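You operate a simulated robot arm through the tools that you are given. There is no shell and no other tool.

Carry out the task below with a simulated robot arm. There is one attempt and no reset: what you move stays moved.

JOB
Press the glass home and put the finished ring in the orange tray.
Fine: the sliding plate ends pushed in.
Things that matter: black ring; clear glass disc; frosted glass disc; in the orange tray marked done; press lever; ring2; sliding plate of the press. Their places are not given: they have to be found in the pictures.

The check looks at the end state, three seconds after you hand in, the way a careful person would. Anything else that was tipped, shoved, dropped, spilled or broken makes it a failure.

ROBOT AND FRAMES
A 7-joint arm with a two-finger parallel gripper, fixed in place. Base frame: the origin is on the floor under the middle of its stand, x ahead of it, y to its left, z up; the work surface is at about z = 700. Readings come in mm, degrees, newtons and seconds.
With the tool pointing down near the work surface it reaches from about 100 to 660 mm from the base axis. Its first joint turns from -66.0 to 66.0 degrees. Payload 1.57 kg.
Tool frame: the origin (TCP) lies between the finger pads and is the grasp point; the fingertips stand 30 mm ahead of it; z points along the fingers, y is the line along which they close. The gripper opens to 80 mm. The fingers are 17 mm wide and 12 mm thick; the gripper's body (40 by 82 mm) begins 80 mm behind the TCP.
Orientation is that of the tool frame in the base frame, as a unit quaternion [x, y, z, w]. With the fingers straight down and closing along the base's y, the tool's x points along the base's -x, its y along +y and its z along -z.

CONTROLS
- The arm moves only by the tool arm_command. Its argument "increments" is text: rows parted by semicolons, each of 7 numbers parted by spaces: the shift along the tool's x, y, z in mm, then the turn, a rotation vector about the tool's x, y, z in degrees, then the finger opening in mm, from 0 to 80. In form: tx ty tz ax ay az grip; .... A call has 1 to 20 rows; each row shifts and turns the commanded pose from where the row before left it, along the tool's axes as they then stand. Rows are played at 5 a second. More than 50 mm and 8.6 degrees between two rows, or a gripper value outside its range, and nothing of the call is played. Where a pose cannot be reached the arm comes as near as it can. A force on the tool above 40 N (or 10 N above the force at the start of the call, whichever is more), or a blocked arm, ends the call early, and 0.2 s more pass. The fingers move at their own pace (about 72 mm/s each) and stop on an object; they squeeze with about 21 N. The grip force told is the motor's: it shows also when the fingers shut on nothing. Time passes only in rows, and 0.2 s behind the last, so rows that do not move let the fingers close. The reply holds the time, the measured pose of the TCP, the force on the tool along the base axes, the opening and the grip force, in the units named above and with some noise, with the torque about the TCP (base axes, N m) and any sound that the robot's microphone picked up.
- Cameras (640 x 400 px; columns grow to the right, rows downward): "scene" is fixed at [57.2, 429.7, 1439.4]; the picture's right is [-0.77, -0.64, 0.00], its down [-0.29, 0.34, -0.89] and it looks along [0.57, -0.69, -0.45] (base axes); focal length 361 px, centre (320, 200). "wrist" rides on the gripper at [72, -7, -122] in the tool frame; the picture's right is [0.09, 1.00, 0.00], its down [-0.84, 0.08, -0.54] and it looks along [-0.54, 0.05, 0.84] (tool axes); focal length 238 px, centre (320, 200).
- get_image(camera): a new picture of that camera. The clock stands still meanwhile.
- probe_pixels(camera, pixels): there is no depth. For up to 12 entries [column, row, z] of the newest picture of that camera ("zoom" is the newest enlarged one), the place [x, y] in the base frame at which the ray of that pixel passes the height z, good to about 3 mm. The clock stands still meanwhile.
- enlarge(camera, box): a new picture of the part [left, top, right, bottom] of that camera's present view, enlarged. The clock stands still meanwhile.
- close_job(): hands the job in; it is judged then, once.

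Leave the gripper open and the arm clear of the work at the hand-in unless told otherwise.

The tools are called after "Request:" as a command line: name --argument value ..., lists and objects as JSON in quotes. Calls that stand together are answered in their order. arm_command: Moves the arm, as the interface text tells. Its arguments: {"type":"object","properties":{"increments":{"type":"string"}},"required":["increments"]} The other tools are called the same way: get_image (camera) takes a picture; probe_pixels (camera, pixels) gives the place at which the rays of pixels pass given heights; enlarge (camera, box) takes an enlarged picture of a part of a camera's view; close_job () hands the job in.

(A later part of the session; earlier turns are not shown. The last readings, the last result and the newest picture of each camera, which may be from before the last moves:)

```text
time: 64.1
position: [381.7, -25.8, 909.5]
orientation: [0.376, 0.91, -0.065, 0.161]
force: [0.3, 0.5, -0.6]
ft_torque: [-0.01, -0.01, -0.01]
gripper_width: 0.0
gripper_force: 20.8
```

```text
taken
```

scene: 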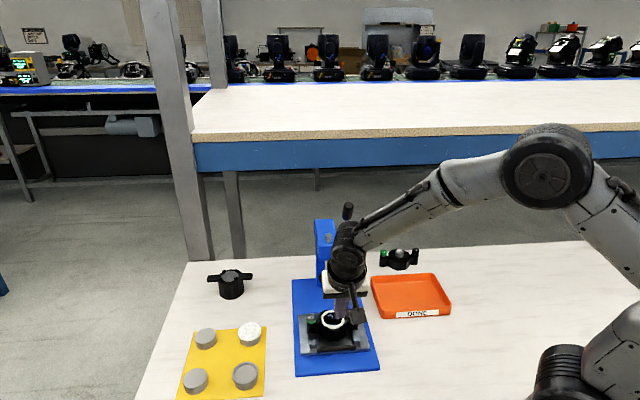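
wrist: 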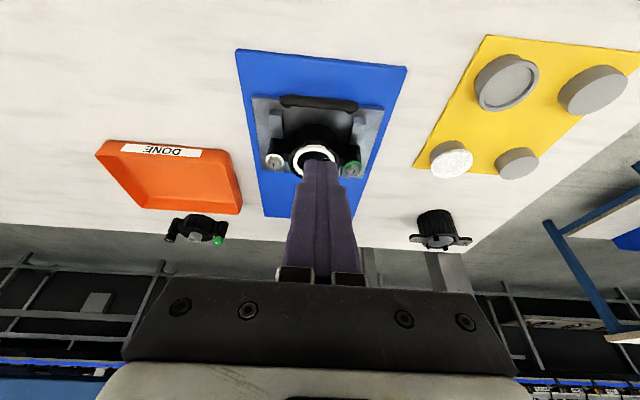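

The plate stayed out. Now I untilt, turn the tool so the fingers close along the slide direction (front-to-back across the ring, clear of the side lugs), and view the ring from the tray side.

Request:
arm_command --increments "0 0 -25 0 6.7 0 40; 0 0 -25 0 6.7 0 80; 0 0 0 0 6.7 0 80; 0 0 0 0 0 -8.2 80; 0 0 0 0 0 -8.2 80; 0 0 0 0 0 -8.2 80; 0 0 0 0 0 -8.2 80; 0 0 0 0 0 -8.2 80; 0 0 0 0 0 -8.2 80; 0 0 0 0 0 -8.2 80; 0 0 0 0 0 -8.2 80; 0 0 0 0 0 -8.2 80; 0 0 0 0 0 -8.2 80; 0 0 0 0 0 -8 80; 23 -33 13 0 0 0 80; 23 -33 13 0 0 0 80; 23 -33 13 0 0 0 80; 23 -33 13 0 0 0 80; 0 0 0 0 0 0 80"

Request:
get_image --camera "wrist"

Request:
enlarge --camera "wrist" --box '[240, 110, 400, 290]'

Request:
enlarge --camera "scene" --box '[290, 280, 380, 380]'

```text
time: 68.1
position: [401.2, -175.6, 908.3]
orientation: [-0.383, 0.924, 0.0, 0.002]
force: [0.0, 0.5, -0.5]
ft_torque: [0.02, -0.02, 0.0]
gripper_width: 79.9
gripper_force: 0.1
```

```text
taken
```

wrist: 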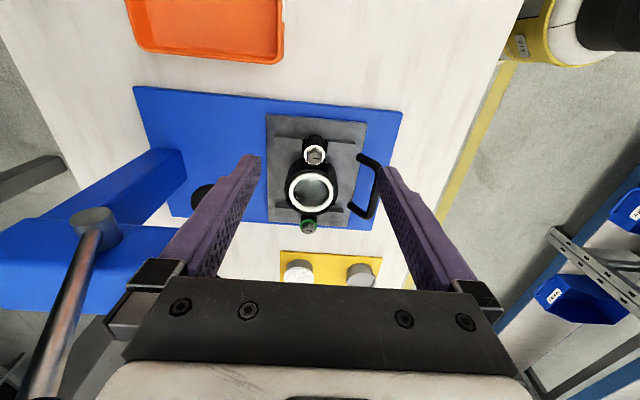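

```text
2.22 times, centred on (320, 200) of wrist
```

zoom: 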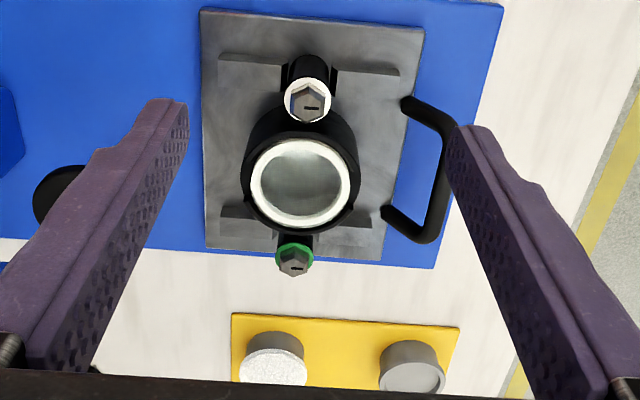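

```text
4.00 times, centred on (335, 330) of scene
```

zoom: 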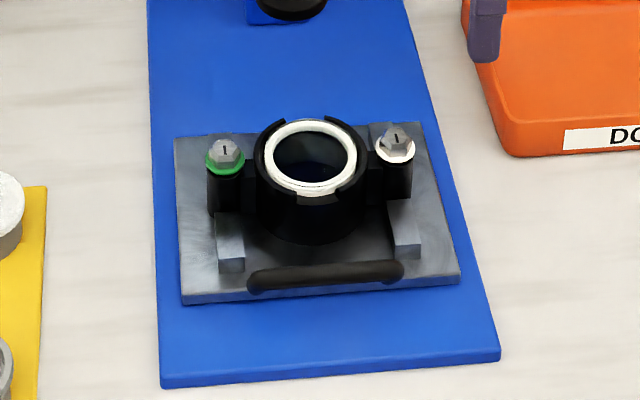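

The plate with the ring is well clear of the head, and the glass shows in the ring. I enlarge to measure the ring's centre and outer diameter.

Request:
enlarge --camera "wrist" --box '[280, 125, 350, 240]'

Request:
enlarge --camera "scene" --box '[310, 305, 355, 350]'

```text
3.48 times, centred on (315, 182) of wrist
```

zoom: 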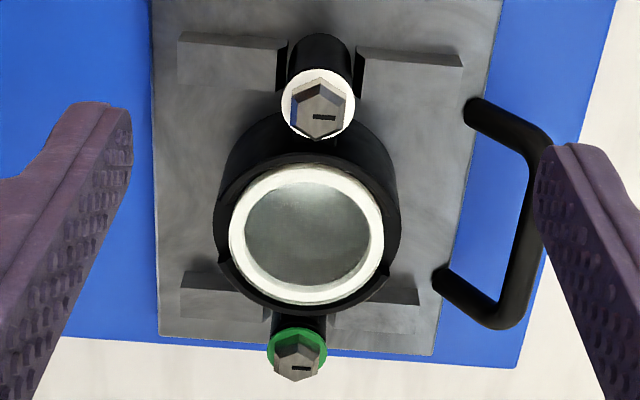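

```text
8.89 times, centred on (332, 328) of scene
```

zoom: 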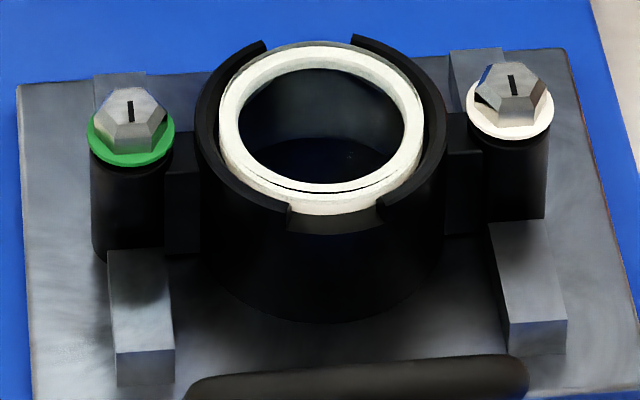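

Ring outer diameter measures about 70–72 mm. I probe its top centre from both cameras.

Request:
get_image --camera "wrist"

Request:
get_image --camera "scene"

Request:
probe_pixels --camera "wrist" --pixels '[[311.3, 191.8, 755], [311.3, 191.8, 765], [311.3, 191.8, 775], [284.3, 191, 765], [338.3, 192, 765], [314.3, 156.5, 768], [308.3, 226.5, 768], [311, 186, 722]]'

Request:
probe_pixels --camera "scene" --pixels '[[332, 319.3, 755], [332, 319.3, 765], [332, 319.3, 775], [317.7, 319, 765], [346.3, 319.5, 765], [310.5, 316, 770], [353.6, 313, 770]]'

```text
taken
```

wrist: 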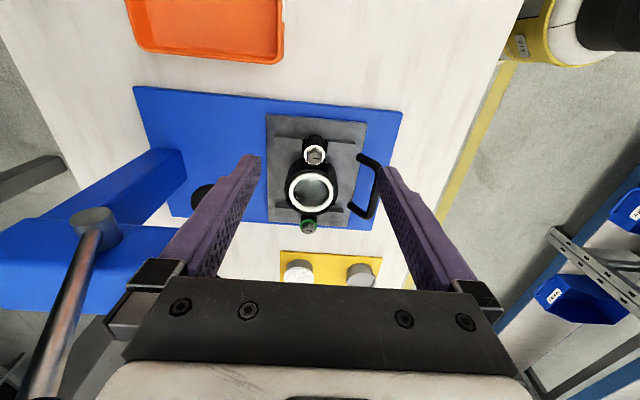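

```text
taken
```

scene: 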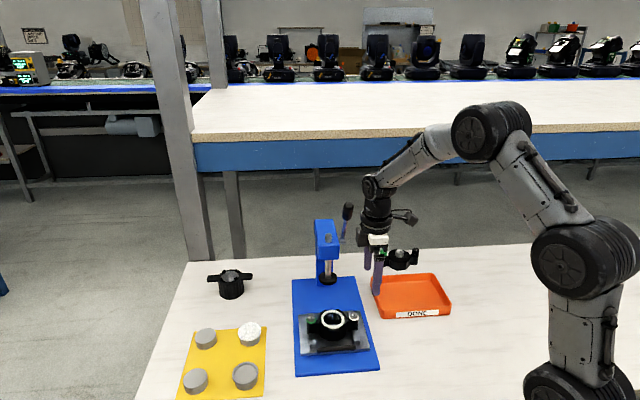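

```text
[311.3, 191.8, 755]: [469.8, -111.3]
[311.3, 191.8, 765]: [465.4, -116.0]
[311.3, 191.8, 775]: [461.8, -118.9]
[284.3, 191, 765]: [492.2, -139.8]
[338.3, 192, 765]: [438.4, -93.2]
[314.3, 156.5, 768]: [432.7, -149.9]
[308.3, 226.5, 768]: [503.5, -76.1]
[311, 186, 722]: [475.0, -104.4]
```

```text
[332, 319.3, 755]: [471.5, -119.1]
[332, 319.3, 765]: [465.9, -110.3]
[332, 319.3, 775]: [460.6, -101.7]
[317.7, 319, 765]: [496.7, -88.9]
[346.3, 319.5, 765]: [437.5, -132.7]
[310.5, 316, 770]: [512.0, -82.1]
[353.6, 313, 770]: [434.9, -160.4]
```

Ring centre is at about (467.5, -114), outer diameter about 71 mm, so about 4 mm clearance each side of the open fingers. I move above it and lower to z 830 to check alignment.

Request:
arm_command --increments "-30.2 -1.1 0 0 0 0 80; -30.2 -1 0 0 0 0 80; -30.1 -1 0 0 0 0 80; 0 0 26 0 0 0 80; 0 0 26 0 0 0 80; 0 0 26 0 0 0 80; 0 0 0 0 0 0 80"

Request:
get_image --camera "wrist"

Request:
enlarge --camera "wrist" --box '[220, 50, 420, 250]'

Request:
enlarge --camera "scene" --box '[285, 260, 385, 360]'

```text
time: 69.7
position: [466.0, -115.0, 828.1]
orientation: [-0.383, 0.924, 0.0, 0.001]
force: [-0.1, -0.2, 0.0]
ft_torque: [-0.03, 0.05, -0.01]
gripper_width: 80.3
gripper_force: 0.0
```

```text
taken
```

wrist: 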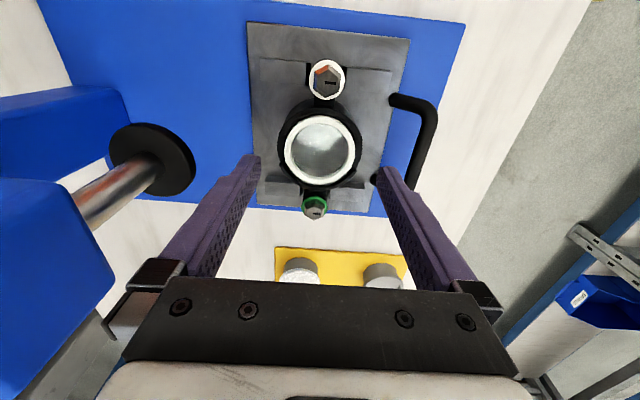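

```text
2.00 times, centred on (320, 150) of wrist
```

zoom: 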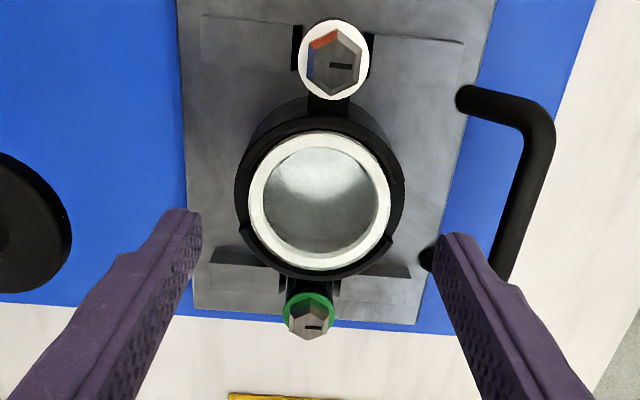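

```text
4.00 times, centred on (335, 310) of scene
```

zoom: 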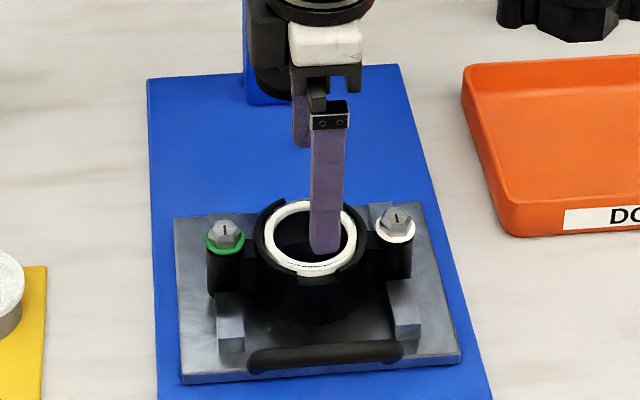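

Ring is centred between the fingers to within about 1 mm. I lower straight down around it to z 758 in steps.

Request:
arm_command --increments "0 -0.6 20 0 0 0 80; 0 0 15 0 0 0 80; 0 0 0 0 0 0 80"

Request:
get_image --camera "wrist"

Request:
enlarge --camera "wrist" --box '[220, 50, 420, 250]'

Request:
enlarge --camera "scene" --box '[300, 280, 370, 350]'

```text
time: 70.5
position: [467.9, -115.4, 792.7]
orientation: [-0.383, 0.924, 0.001, 0.002]
force: [-0.6, -0.7, -0.3]
ft_torque: [0.02, 0.0, 0.0]
gripper_width: 80.0
gripper_force: 0.2
```

```text
taken
```

wrist: 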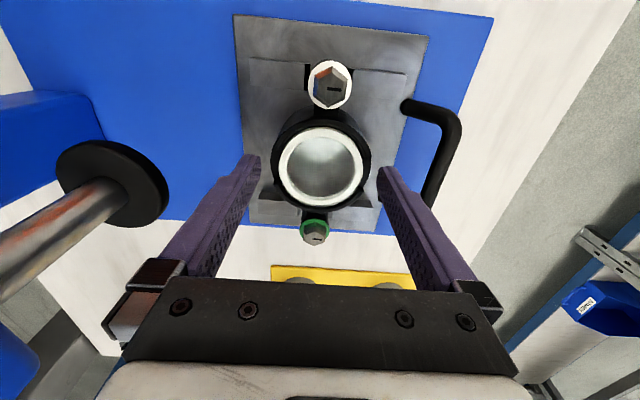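

```text
2.00 times, centred on (320, 150) of wrist
```

zoom: 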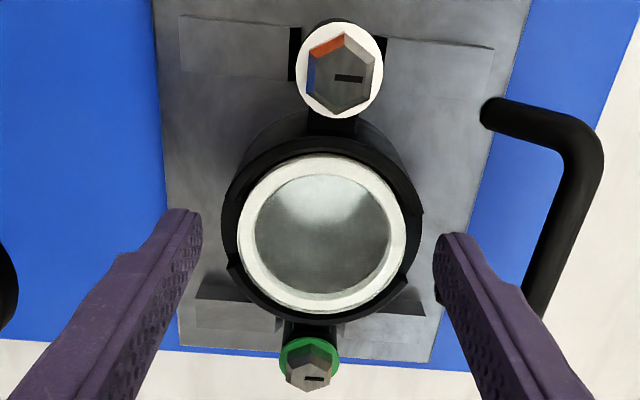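

```text
5.71 times, centred on (335, 315) of scene
```

zoom: 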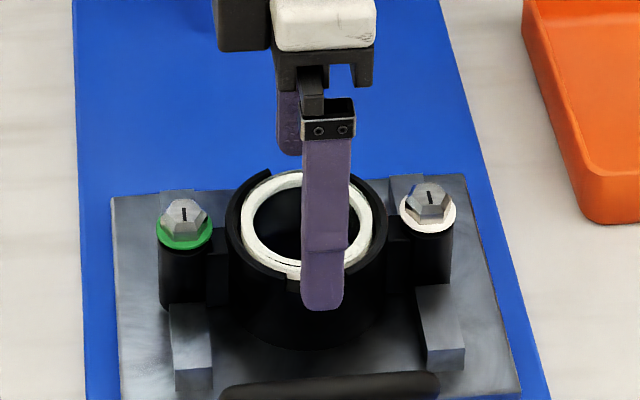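

Well centred (the row offset is just perspective). I lower the last 34 mm, tips staying about 6 mm above the plate.

Request:
arm_command --increments "0 0 12 0 0 0 80; 0 0 12 0 0 0 80; 0 0 10 0 0 0 80; 0 0 0 0 0 0 80"

Request:
get_image --camera "wrist"

Request:
enlarge --camera "scene" --box '[300, 280, 370, 350]'

```text
time: 71.5
position: [466.1, -114.3, 759.0]
orientation: [-0.383, 0.924, 0.001, 0.001]
force: [0.4, 0.6, -1.1]
ft_torque: [0.01, 0.04, 0.0]
gripper_width: 80.0
gripper_force: 0.0
```

```text
taken
```

wrist: 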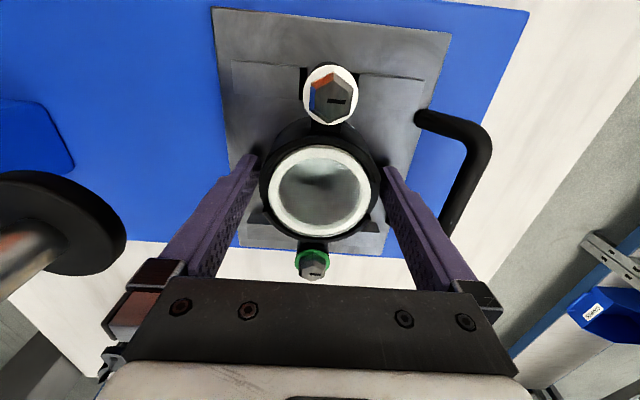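

```text
5.71 times, centred on (335, 315) of scene
```

zoom: 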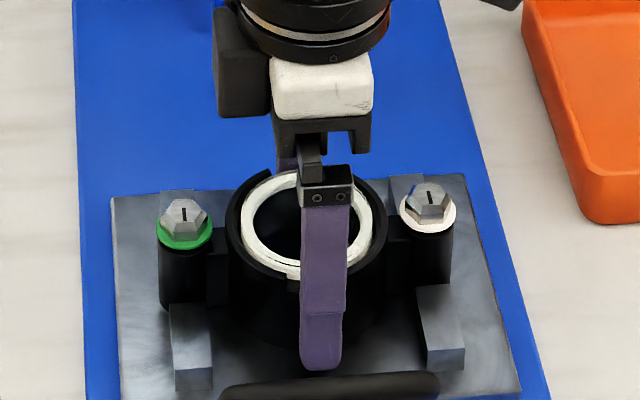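

The fingers stand around the ring without contact. I close on it.

Request:
arm_command --increments "0 0 0 0 0 0 75; 0 0 0 0 0 0 71; 0 0 0 0 0 0 66; 0 0 0 0 0 0 62; 0 0 0 0 0 0 62"

Request:
get_image --camera "wrist"

```text
time: 72.7
position: [465.5, -113.2, 758.6]
orientation: [-0.383, 0.924, 0.001, 0.001]
force: [-0.2, -0.4, 0.1]
ft_torque: [0.01, -0.02, 0.0]
gripper_width: 68.4
gripper_force: 20.8
```

```text
taken
```

wrist: 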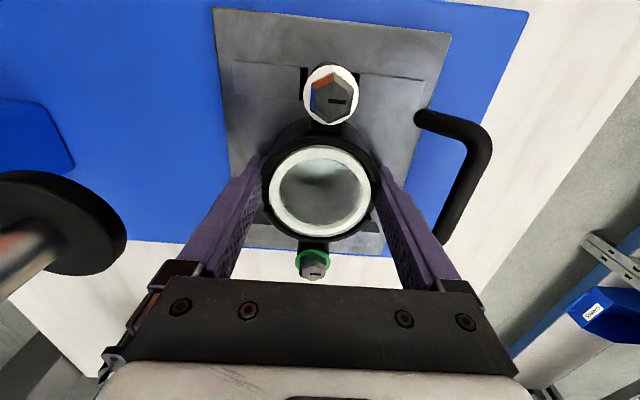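

Gripped at 68.4 mm with 21 N and no side force. I lift slowly and check that only the ring comes up.

Request:
arm_command --increments "0 0 0 0 0 0 58; 0 0 -4 0 0 0 58; 0 0 -4 0 0 0 58; 0 0 -6 0 0 0 58; 0 0 0 0 0 0 58"

Request:
enlarge --camera "scene" --box '[300, 270, 380, 360]'

```text
time: 73.9
position: [465.8, -113.9, 773.0]
orientation: [-0.384, 0.923, 0.0, 0.001]
force: [0.8, 0.0, -2.2]
ft_torque: [0.03, 0.03, 0.0]
gripper_width: 68.5
gripper_force: 20.9
```

```text
4.44 times, centred on (340, 315) of scene
```

zoom: 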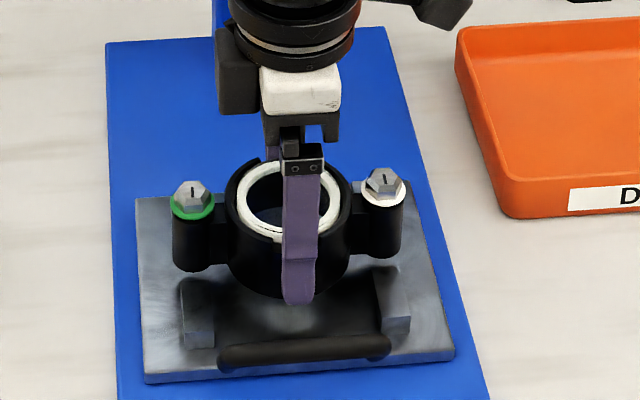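

Only the ring lifts (about 2 N). I raise it to z 900, then carry it along the press's side direction away from the lever before turning toward the tray.

Request:
arm_command --increments "0 0 -15 0 0 0 58; 0 0 -25 0 0 0 58; 0 0 -30 0 0 0 58; 0 0 -30 0 0 0 58; 0 0 -27 0 0 0 58; 15 3 0 0 0 0 58; 30 2 0 0 0 0 58; 30 0 0 0 0 0 58; 30 0 0 0 0 0 58; 30 0 0 0 0 0 58; 15 0 0 0 0 0 58; 0 0 0 0 0 0 58"

Request:
get_image --camera "wrist"

Request:
get_image --camera "scene"

```text
time: 76.5
position: [354.6, -217.4, 899.1]
orientation: [-0.383, 0.924, 0.0, 0.001]
force: [-0.5, 0.2, -2.7]
ft_torque: [-0.02, 0.02, 0.02]
gripper_width: 68.2
gripper_force: 21.0
```

```text
taken
```

wrist: 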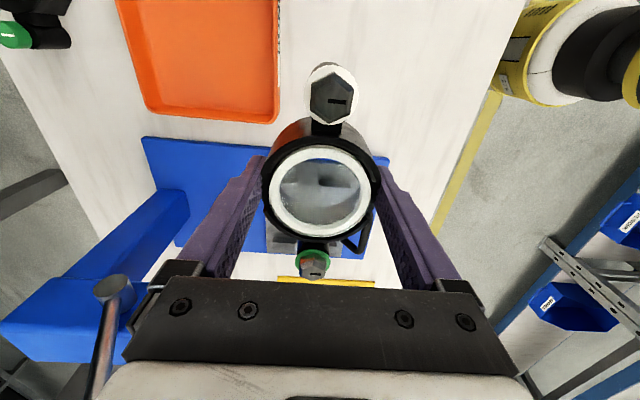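

```text
taken
```

scene: 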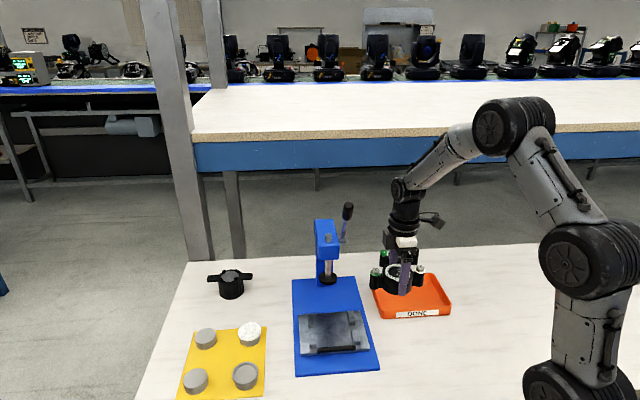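

The ring hangs level in the grip. I locate the tray precisely by probing its rim corners (rim about z 724) and floor.

Request:
probe_pixels --camera "scene" --pixels '[[371.25, 277.5, 724], [433, 273, 724], [451.75, 305, 724], [382.5, 312.5, 724], [385, 318.5, 700], [452, 311, 700]]'

Request:
probe_pixels --camera "wrist" --pixels '[[150, 112, 724], [277, 122, 724], [278, 5, 724], [118, 2, 724], [30, 40, 720]]'

Request:
enlarge --camera "wrist" --box '[0, 0, 320, 200]'

```text
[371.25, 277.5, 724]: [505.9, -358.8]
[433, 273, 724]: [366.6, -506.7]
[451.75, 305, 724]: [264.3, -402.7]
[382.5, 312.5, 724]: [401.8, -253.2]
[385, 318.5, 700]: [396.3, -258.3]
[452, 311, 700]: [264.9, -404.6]
```

```text
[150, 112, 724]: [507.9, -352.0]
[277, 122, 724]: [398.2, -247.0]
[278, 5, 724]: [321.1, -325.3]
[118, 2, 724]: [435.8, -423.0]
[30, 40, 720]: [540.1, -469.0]
```

```text
2.00 times, centred on (160, 100) of wrist
```

zoom: 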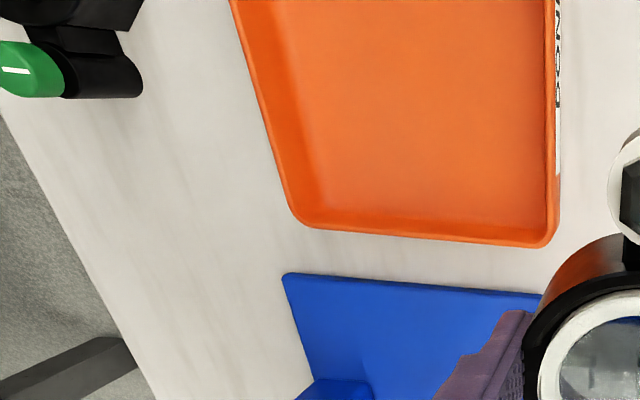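

The tray is aligned with the press; its centre is about (384, -380), about 205 x 149 mm, with its long side along the ring's lugs. I carry the ring over the centre and lower to z 800.

Request:
arm_command --increments "18.8 -27.1 0 0 0 0 58; 18.8 -27.1 0 0 0 0 58; 18.8 -27.1 0 0 0 0 58; 18.8 -27.1 0 0 0 0 58; 18.8 -27.1 0 0 0 0 58; 0 0 0 0 0 0 58; 0 0 30 0 0 0 58; 0 0 30 0 0 0 58; 0 0 30 0 0 0 58; 0 0 0 0 0 0 58"

Request:
get_image --camera "wrist"

Request:
enlarge --camera "scene" --box '[340, 200, 480, 340]'

```text
time: 78.7
position: [385.0, -378.8, 807.7]
orientation: [-0.383, 0.924, -0.001, 0.001]
force: [0.4, 0.2, -2.3]
ft_torque: [-0.03, 0.0, -0.03]
gripper_width: 68.5
gripper_force: 21.2
```

```text
taken
```

wrist: 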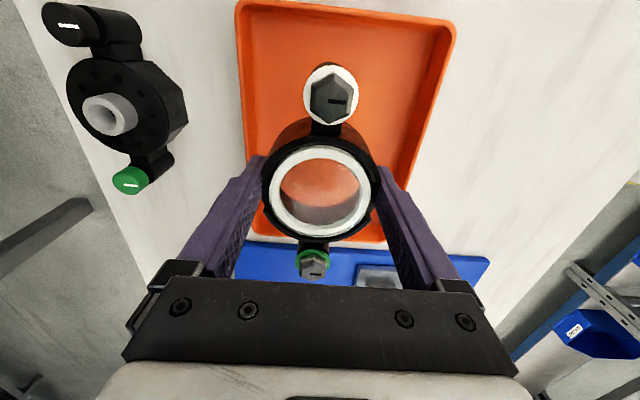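

```text
2.86 times, centred on (410, 270) of scene
```

zoom: 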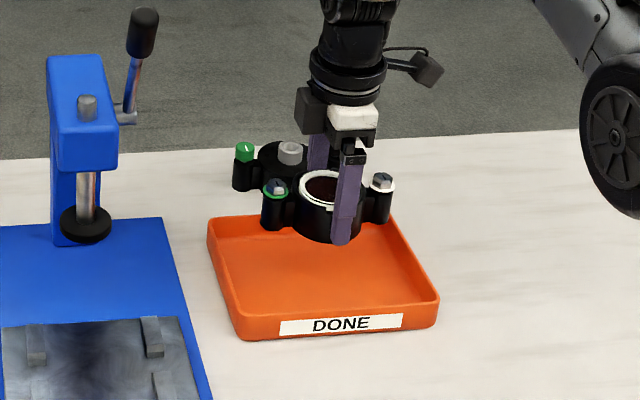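

Seen from above, the tray centre is about 8 mm further in +f and 9 mm in +L than the TCP. I shift to centre it and lower to just above the tray floor.

Request:
arm_command --increments "-8 7 0 0 0 0 58; 0 0 20 0 0 0 58; 0 0 20 0 0 0 58; 0 0 15 0 0 0 58; 0 0 0 0 0 0 58"

Request:
get_image --camera "wrist"

Request:
enlarge --camera "scene" --box '[350, 220, 470, 330]'

```text
time: 79.9
position: [386.1, -370.5, 755.1]
orientation: [-0.383, 0.924, 0.0, 0.001]
force: [-0.2, -0.5, -1.4]
ft_torque: [0.02, -0.03, -0.01]
gripper_width: 68.3
gripper_force: 21.0
```

```text
taken
```

wrist: 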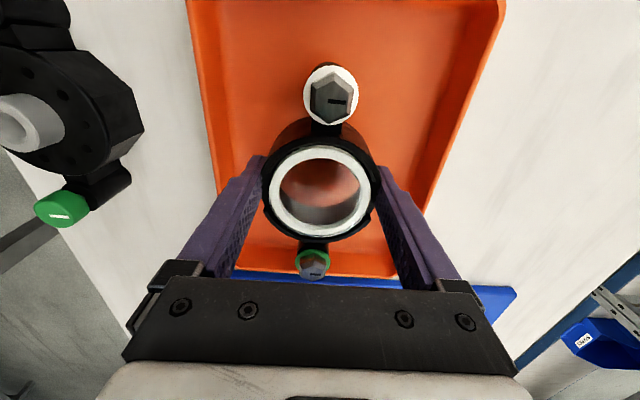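

```text
3.64 times, centred on (410, 275) of scene
```

zoom: 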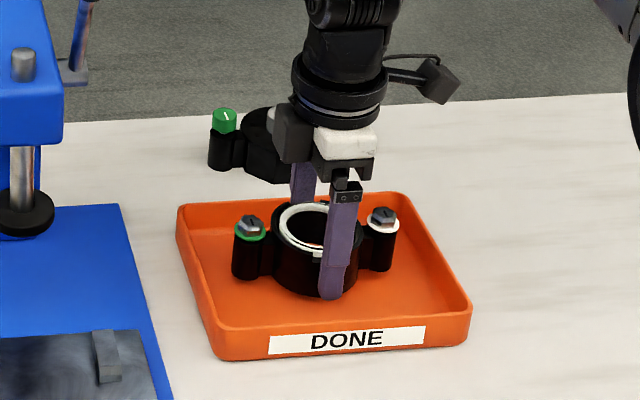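

The ring is inside the tray walls, a little above the floor. I lower in small steps, watching for touchdown.

Request:
arm_command --increments "0 0 4 0 0 0 58; 0 0 3 0 0 0 58; 0 0 0 0 0 0 58"

Request:
arm_command --increments "0 0 2 0 0 0 58; 0 0 0 0 0 0 58"

Request:
arm_command --increments "0 0 2 0 0 0 58; 0 0 0 0 0 0 58"

```text
time: 80.7
position: [386.1, -369.0, 746.4]
orientation: [-0.382, 0.924, 0.0, 0.001]
force: [0.2, 0.2, -2.3]
ft_torque: [-0.02, -0.05, 0.04]
gripper_width: 68.3
gripper_force: 20.7
```

```text
time: 81.3
position: [387.6, -369.4, 744.8]
orientation: [-0.383, 0.924, 0.001, 0.001]
force: [-0.4, -0.2, -2.1]
ft_torque: [-0.04, 0.01, -0.02]
gripper_width: 68.7
gripper_force: 20.8
```

```text
time: 81.9
position: [386.5, -369.5, 743.9]
orientation: [-0.383, 0.924, 0.001, 0.001]
force: [-0.8, -0.1, -1.7]
ft_torque: [0.01, -0.01, 0.02]
gripper_width: 68.0
gripper_force: 20.9
```

Not yet touching (force still about -2 N, the ring's weight). I continue in 1.5–2 mm steps.

Request:
arm_command --increments "0 0 2 0 0 0 58; 0 0 0 0 0 0 58"

Request:
arm_command --increments "0 0 1.5 0 0 0 58; 0 0 0 0 0 0 58"

Request:
arm_command --increments "0 0 1.5 0 0 0 58; 0 0 0 0 0 0 58"

Request:
enlarge --camera "scene" --box '[350, 220, 470, 330]'

```text
time: 82.5
position: [387.3, -368.4, 741.5]
orientation: [-0.383, 0.924, 0.0, 0.001]
force: [-0.1, 0.0, -2.5]
ft_torque: [0.01, 0.0, 0.0]
gripper_width: 68.3
gripper_force: 21.0
```

```text
time: 83.1
position: [385.9, -368.8, 740.4]
orientation: [-0.383, 0.924, 0.0, 0.001]
force: [0.4, -0.2, -2.2]
ft_torque: [0.01, -0.03, -0.03]
gripper_width: 68.3
gripper_force: 20.9
```

```text
time: 83.7
position: [387.1, -369.6, 739.9]
orientation: [-0.382, 0.924, 0.0, 0.003]
force: [-1.4, 3.6, 5.3]
ft_torque: [0.25, 0.24, -0.01]
gripper_width: 68.1
gripper_force: 21.1
```

```text
3.64 times, centred on (410, 275) of scene
```

zoom: 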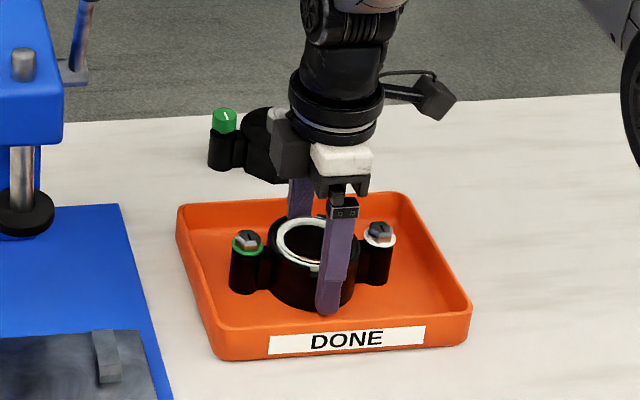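

Touchdown (+5 N). I ease up half a millimetre and open the fingers to release the ring.

Request:
arm_command --increments "0 0 -0.7 0 0 0 58; 0 0 0 0 0 0 68; 0 0 0 0 0 0 72; 0 0 0 0 0 0 76; 0 0 0 0 0 0 79; 0 0 0 0 0 0 79"

Request:
get_image --camera "wrist"

Request:
enlarge --camera "scene" --box '[350, 220, 470, 330]'

```text
time: 85.1
position: [386.9, -368.9, 739.1]
orientation: [-0.383, 0.924, -0.001, 0.001]
force: [0.2, -0.4, -0.5]
ft_torque: [-0.02, 0.0, 0.05]
gripper_width: 79.1
gripper_force: 0.0
```

```text
taken
```

wrist: 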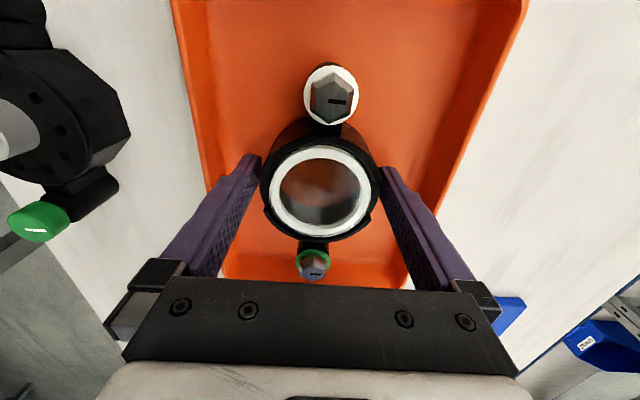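

```text
3.64 times, centred on (410, 275) of scene
```

zoom: 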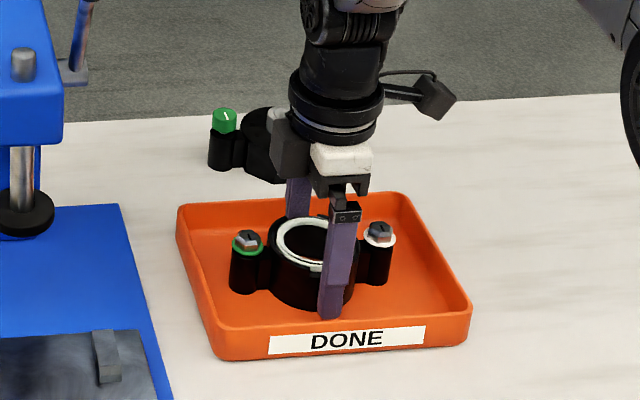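

Released; the ring stands flat in the tray. I lift straight up slowly, then higher.

Request:
arm_command --increments "0 0 -8 0 0 0 80; 0 0 -12 0 0 0 80; 0 0 -15 0 0 0 80; 0 0 -20 0 0 0 80; 0 0 -30 0 0 0 80; 0 0 -40 0 0 0 80; 0 0 -45 0 0 0 80; 0 0 0 0 0 0 80"

Request:
get_image --camera "wrist"

Request:
enlarge --camera "scene" --box '[350, 220, 470, 330]'

Request:
enlarge --camera "wrist" --box '[240, 60, 400, 250]'

```text
time: 86.9
position: [386.7, -370.7, 910.7]
orientation: [-0.383, 0.924, 0.0, 0.0]
force: [-0.5, -0.1, 0.7]
ft_torque: [0.02, 0.01, 0.01]
gripper_width: 80.0
gripper_force: 0.0
```

```text
taken
```

wrist: 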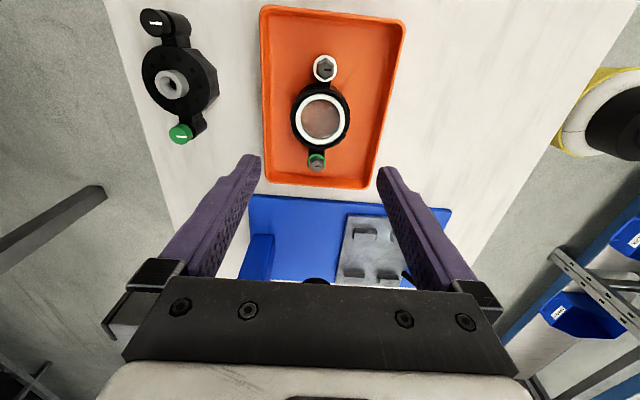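

```text
3.64 times, centred on (410, 275) of scene
```

zoom: 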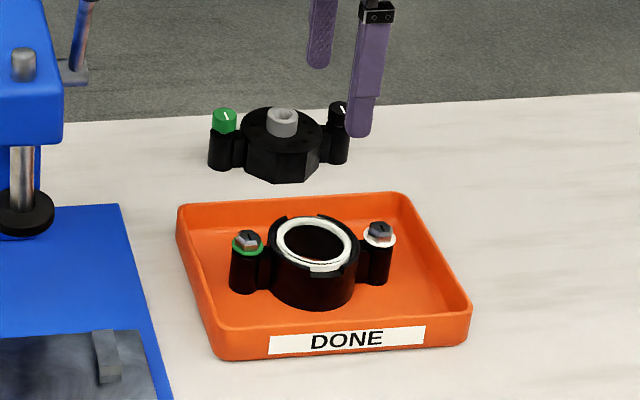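

```text
2.11 times, centred on (320, 155) of wrist
```

zoom: 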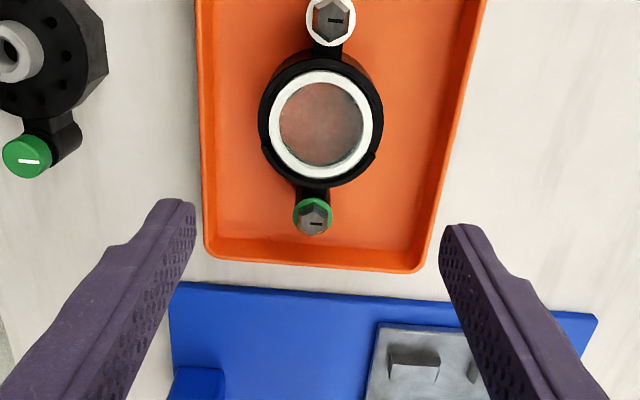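

The ring with its glass sits level in the tray. Now the plate has to go back in: I close the fingers and go around to the front of the handle bar (expected near s = -328, i.e. about (407, -57, 753)).

Request:
arm_command --increments "0 40 0 0 0 0 40; 0 40 0 0 0 0 0; 0 40 0 0 0 0 0; 0 40 0 0 0 0 0; 0 40 0 0 0 0 0; 0 39.5 0 0 0 0 0; -40 0 0 0 0 0 0; -40 0 0 0 0 0 0; -40 0 0 0 0 0 0; -40 0 0 0 0 0 0; -40 0 0 0 0 0 0; -37 0 0 0 0 0 0; 0 0 20 0 0 0 0; 0 0 20 0 0 0 0; 0 0 0 0 0 0 0"

Request:
get_image --camera "wrist"

Request:
get_image --camera "scene"

```text
time: 90.1
position: [383.5, -32.7, 869.3]
orientation: [-0.383, 0.924, 0.001, 0.001]
force: [0.4, 0.4, -0.8]
ft_torque: [-0.02, 0.03, -0.01]
gripper_width: 0.2
gripper_force: 21.3
```

```text
taken
```

wrist: 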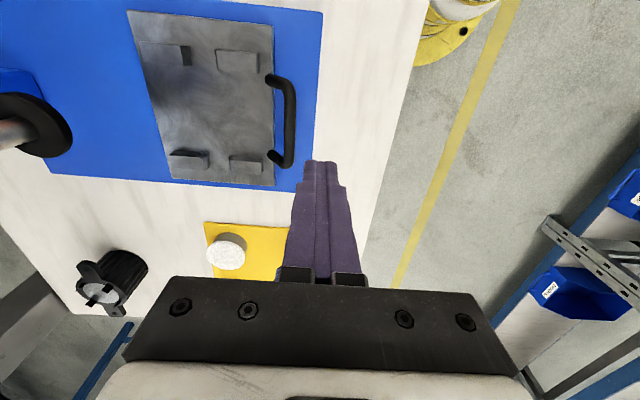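

```text
taken
```

scene: 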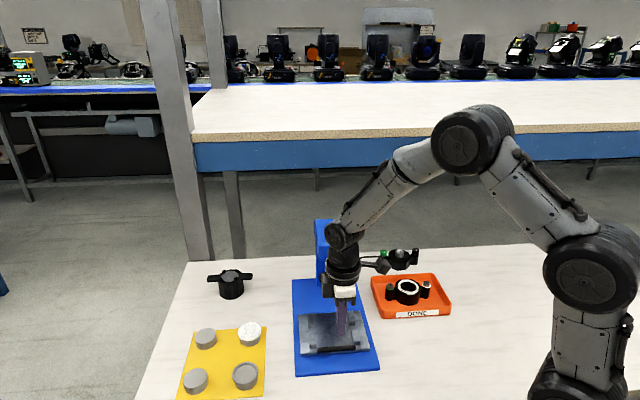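

I probe the bar at (289, 122) to confirm it is behind the fingers' lowering line.

Request:
probe_pixels --camera "wrist" --pixels '[[289, 122, 753], [289, 122, 745], [289, 85, 750], [289, 157, 750], [270, 120, 722]]'

Request:
enlarge --camera "wrist" --box '[130, 10, 370, 200]'

```text
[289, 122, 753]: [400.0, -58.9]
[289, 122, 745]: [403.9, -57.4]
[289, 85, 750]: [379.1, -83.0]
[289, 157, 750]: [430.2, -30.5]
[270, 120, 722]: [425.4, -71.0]
```

```text
2.11 times, centred on (250, 105) of wrist
```

zoom: 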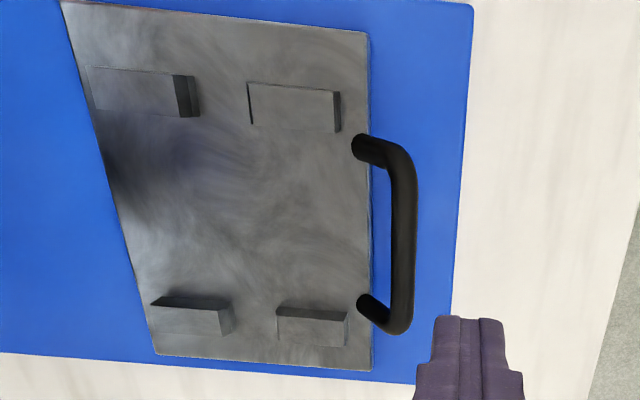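

Bar is at s about -326; the closed fingers will come down about 13 mm in front of it. I lower to z 768.

Request:
arm_command --increments "0 0 30 0 0 0 0; 0 0 30 0 0 0 0; 0 0 25 0 0 0 0; 0 0 17 0 0 0 0; 0 0 0 0 0 0 0"

Request:
get_image --camera "wrist"

Request:
enlarge --camera "scene" --box '[290, 280, 390, 380]'

```text
time: 91.3
position: [384.6, -31.3, 768.6]
orientation: [-0.383, 0.924, 0.0, 0.002]
force: [0.6, -0.8, -0.2]
ft_torque: [-0.04, 0.01, -0.01]
gripper_width: 0.0
gripper_force: 20.7
```

```text
taken
```

wrist: 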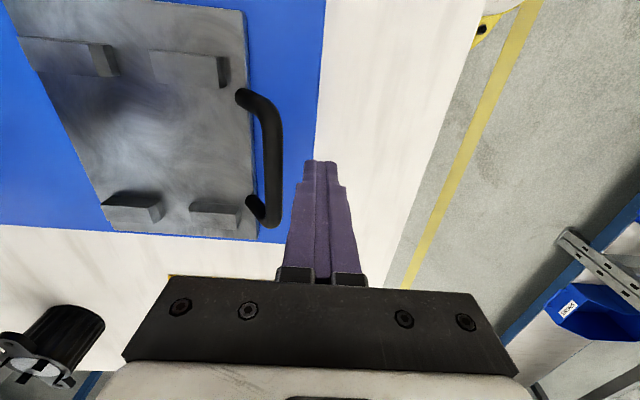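

```text
4.00 times, centred on (340, 330) of scene
```

zoom: 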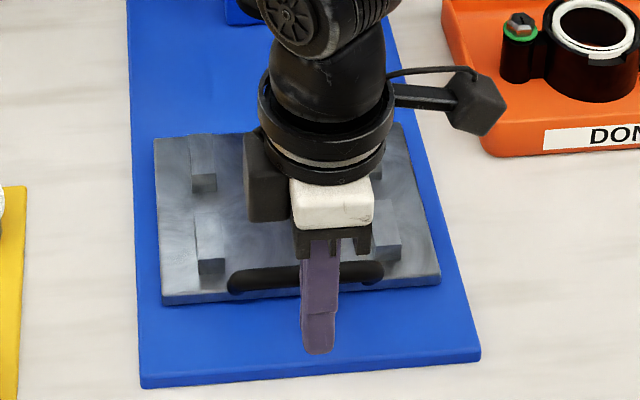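

Fingers are in front of the bar's middle. I push the plate in, first 30 mm, checking force.

Request:
arm_command --increments "0 -6 0 0 0 0 0; 0 -6 0 0 0 0 0; 0 -6 0 0 0 0 0; 0 -6 0 0 0 0 0; 0 -6 0 0 0 0 0; 0 0 0 0 0 0 0"

Request:
arm_command --increments "0 -8 0 0 0 0 0; 0 -8 0 0 0 0 0; 0 -8 0 0 0 0 0; 0 -8 0 0 0 0 0; 0 -8 0 0 0 0 0; 0 0 0 0 0 0 0"

Request:
get_image --camera "wrist"

Request:
enlarge --camera "scene" --box '[280, 230, 390, 380]'

```text
time: 92.7
position: [406.4, -53.1, 768.0]
orientation: [-0.383, 0.924, 0.0, 0.0]
force: [-1.5, -0.4, 0.3]
ft_torque: [-0.01, 0.04, 0.0]
gripper_width: 0.2
gripper_force: 20.8
```

```text
time: 94.1
position: [436.1, -81.9, 768.7]
orientation: [-0.383, 0.924, 0.0, 0.002]
force: [-1.6, 0.7, -0.5]
ft_torque: [-0.01, 0.0, -0.02]
gripper_width: 0.1
gripper_force: 21.0
```

```text
taken
```

wrist: 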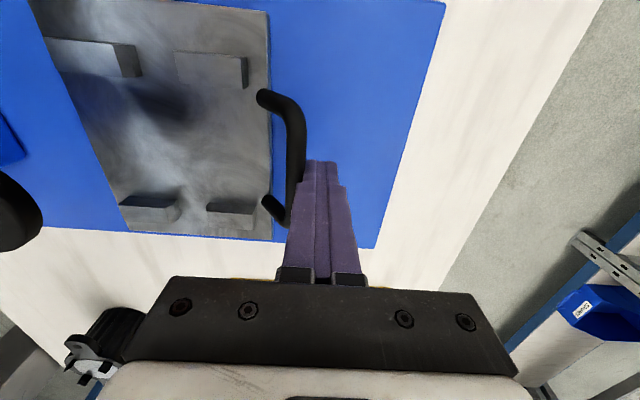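

```text
2.67 times, centred on (335, 305) of scene
```

zoom: 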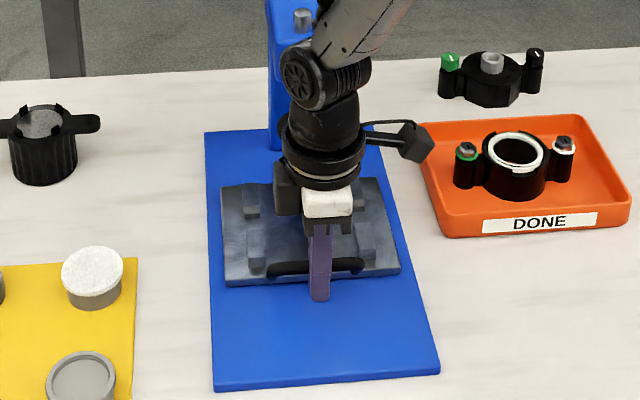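

The plate slides in smoothly. I push 40 mm more, then go in fine steps until it meets its stop.

Request:
arm_command --increments "0 -8 0 0 0 0 0; 0 -8 0 0 0 0 0; 0 -8 0 0 0 0 0; 0 -8 0 0 0 0 0; 0 -8 0 0 0 0 0; 0 0 0 0 0 0 0"

Request:
get_image --camera "wrist"

Request:
enlarge --camera "scene" --box '[280, 190, 390, 340]'

```text
time: 95.5
position: [462.7, -110.4, 767.2]
orientation: [-0.383, 0.924, 0.0, 0.001]
force: [-0.4, 0.3, 1.1]
ft_torque: [0.02, -0.04, -0.01]
gripper_width: 0.0
gripper_force: 20.8
```

```text
taken
```

wrist: 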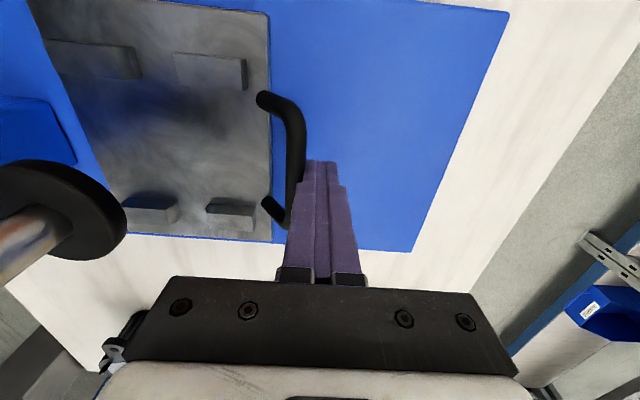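

```text
2.67 times, centred on (335, 265) of scene
```

zoom: 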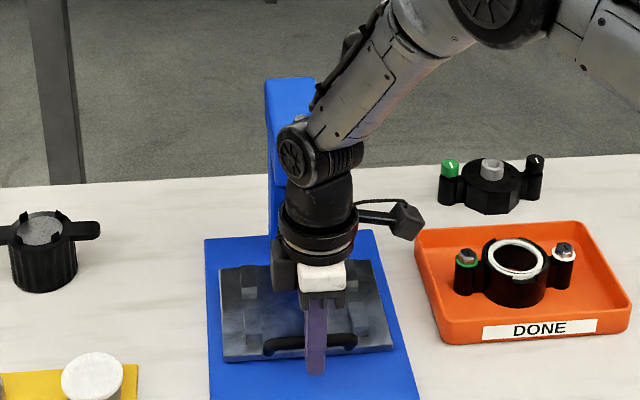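

About 13 mm remain to the original position. I continue in small steps watching for the stop.

Request:
arm_command --increments "0 -4 0 0 0 0 0; 0 -4 0 0 0 0 0; 0 0 0 0 0 0 0"

Request:
arm_command --increments "0 -2 0 0 0 0 0; 0 0 0 0 0 0 0"

Request:
arm_command --increments "0 -2 0 0 0 0 0; 0 0 0 0 0 0 0"

Request:
arm_command --increments "0 -2 0 0 0 0 0; 0 0 0 0 0 0 0"

```text
time: 96.3
position: [468.6, -115.2, 768.1]
orientation: [-0.383, 0.924, 0.0, 0.002]
force: [0.4, -0.2, 0.6]
ft_torque: [-0.02, -0.02, -0.02]
gripper_width: 0.1
gripper_force: 21.3
```

```text
time: 96.9
position: [470.3, -117.6, 768.3]
orientation: [-0.382, 0.924, 0.0, 0.001]
force: [-0.3, -0.3, -0.4]
ft_torque: [0.02, 0.0, 0.01]
gripper_width: 0.0
gripper_force: 20.9
```

```text
time: 97.5
position: [472.5, -119.1, 767.8]
orientation: [-0.383, 0.924, 0.0, 0.0]
force: [-0.1, -0.3, -1.2]
ft_torque: [-0.01, 0.03, 0.0]
gripper_width: 0.0
gripper_force: 21.1
```

```text
time: 98.1
position: [472.7, -119.7, 767.8]
orientation: [-0.383, 0.924, 0.001, 0.0]
force: [-2.9, 6.6, 3.4]
ft_torque: [0.06, 0.01, 0.05]
gripper_width: 0.0
gripper_force: 21.6
```

Resistance (about 7 N) appears at s = -418.8, just where the original position should be. I push 1.5 mm more to confirm a firm stop.

Request:
arm_command --increments "0 -1.5 0 0 0 0 0; 0 0 0 0 0 0 0"

Request:
get_image --camera "wrist"

Request:
enlarge --camera "scene" --box '[280, 190, 390, 340]'

```text
time: 98.7
position: [471.9, -119.1, 767.3]
orientation: [-0.382, 0.924, 0.002, 0.0]
force: [-9.4, 13.7, 6.6]
ft_torque: [0.12, 0.07, 0.08]
gripper_width: 0.0
gripper_force: 20.6
```

```text
taken
```

wrist: 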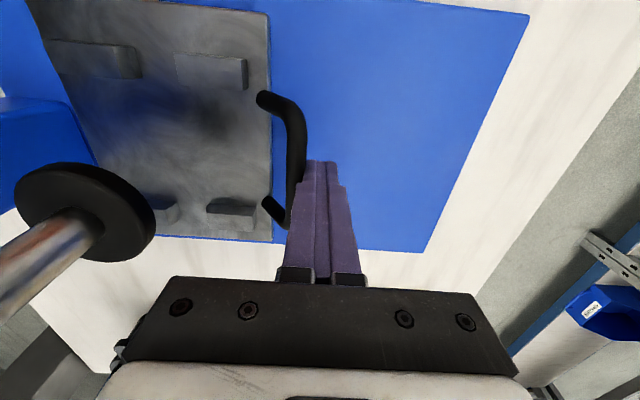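

```text
2.67 times, centred on (335, 265) of scene
```

zoom: 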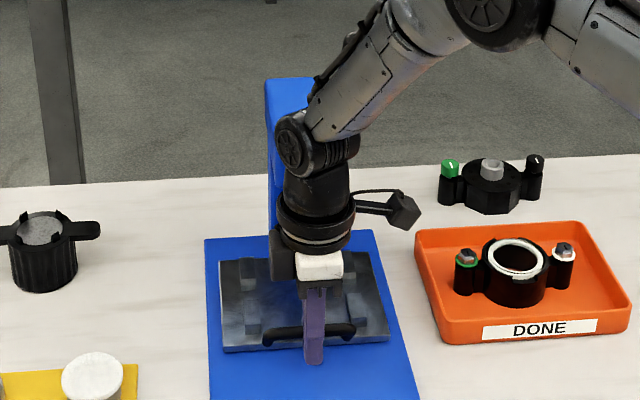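

The plate is firmly at its stop (16 N, no movement) and its corners match the first picture. I back off forward, rise, open the gripper and move clear.

Request:
arm_command --increments "0 5 0 0 0 0 0; 0 15 0 0 0 0 0; 0 25 0 0 0 0 0; 0 25 -10 0 0 0 0; 0 0 -40 0 0 0 0; 0 0 -45 0 0 0 40; 0 0 -45 0 0 0 80; 0 0 -45 0 0 0 80; 0 0 -45 0 0 0 80; 0 0 -45 0 0 0 80; 0 0 -45 0 0 0 80; 0 0 -45 0 0 0 80; 0 0 0 0 0 0 80"

Request:
get_image --camera "scene"

Request:
get_image --camera "wrist"

Request:
enlarge --camera "scene" --box '[280, 200, 400, 330]'

Request:
enlarge --camera "scene" --box '[365, 240, 455, 325]'

```text
time: 101.5
position: [423.1, -69.8, 1131.4]
orientation: [-0.383, 0.924, 0.0, 0.001]
force: [-0.5, -0.1, 1.0]
ft_torque: [0.0, -0.03, 0.01]
gripper_width: 79.8
gripper_force: 0.0
```

```text
taken
```

scene: 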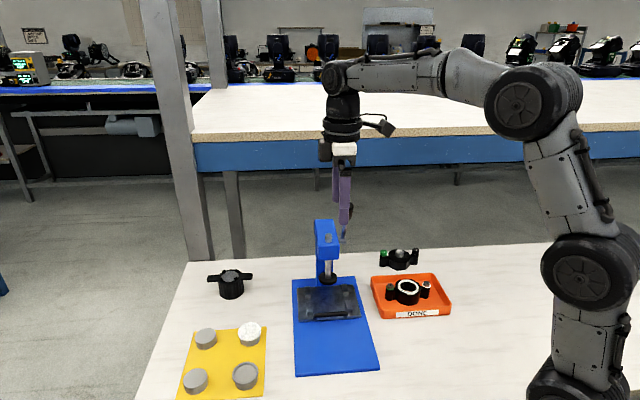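

```text
taken
```

wrist: 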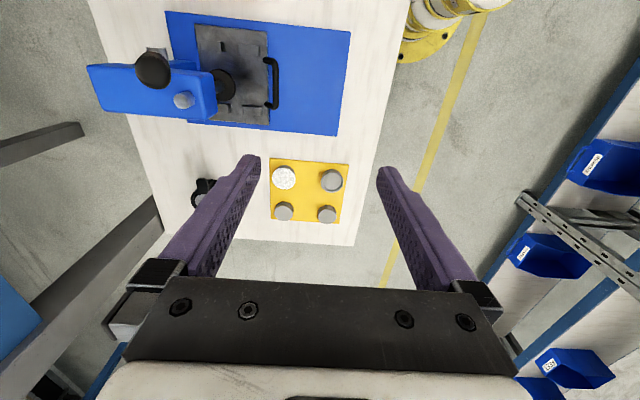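

```text
3.08 times, centred on (340, 265) of scene
```

zoom: 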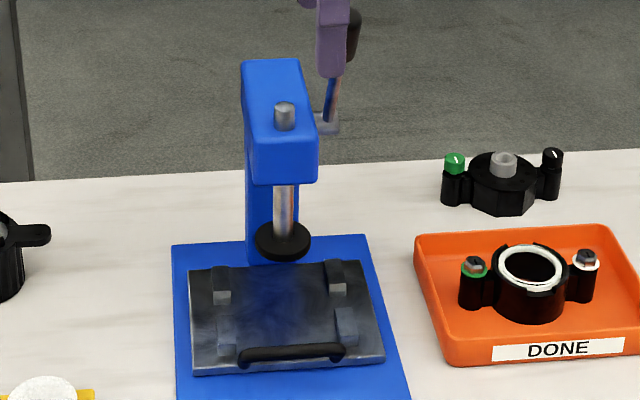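

```text
4.71 times, centred on (410, 282) of scene
```

zoom: 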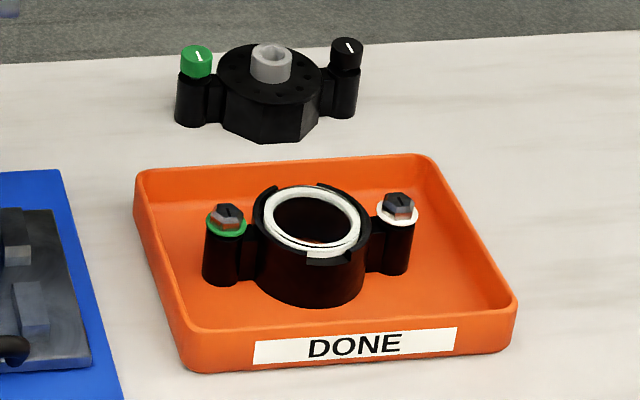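

Everything is in place. One last close look at the glass in the ring and at the other items before handing in.

Request:
enlarge --camera "scene" --box '[390, 272, 428, 306]'

Request:
enlarge --camera "scene" --box '[170, 255, 280, 400]'

```text
11.76 times, centred on (409, 289) of scene
```

zoom: 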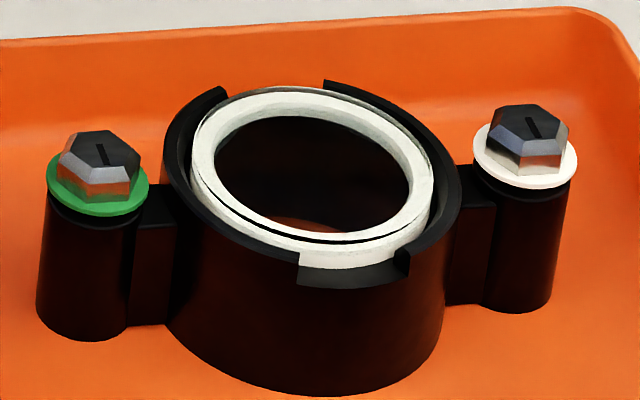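

```text
2.76 times, centred on (225, 328) of scene
```

zoom: 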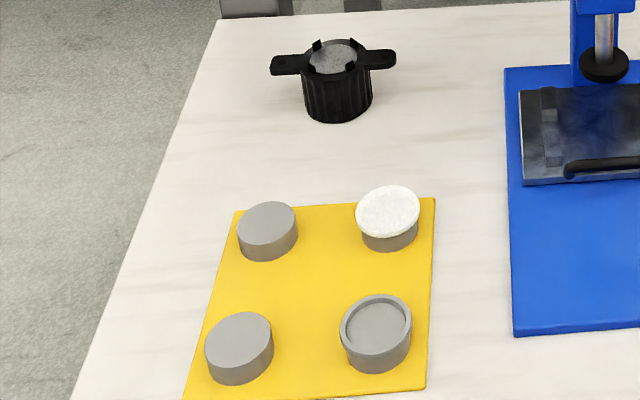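

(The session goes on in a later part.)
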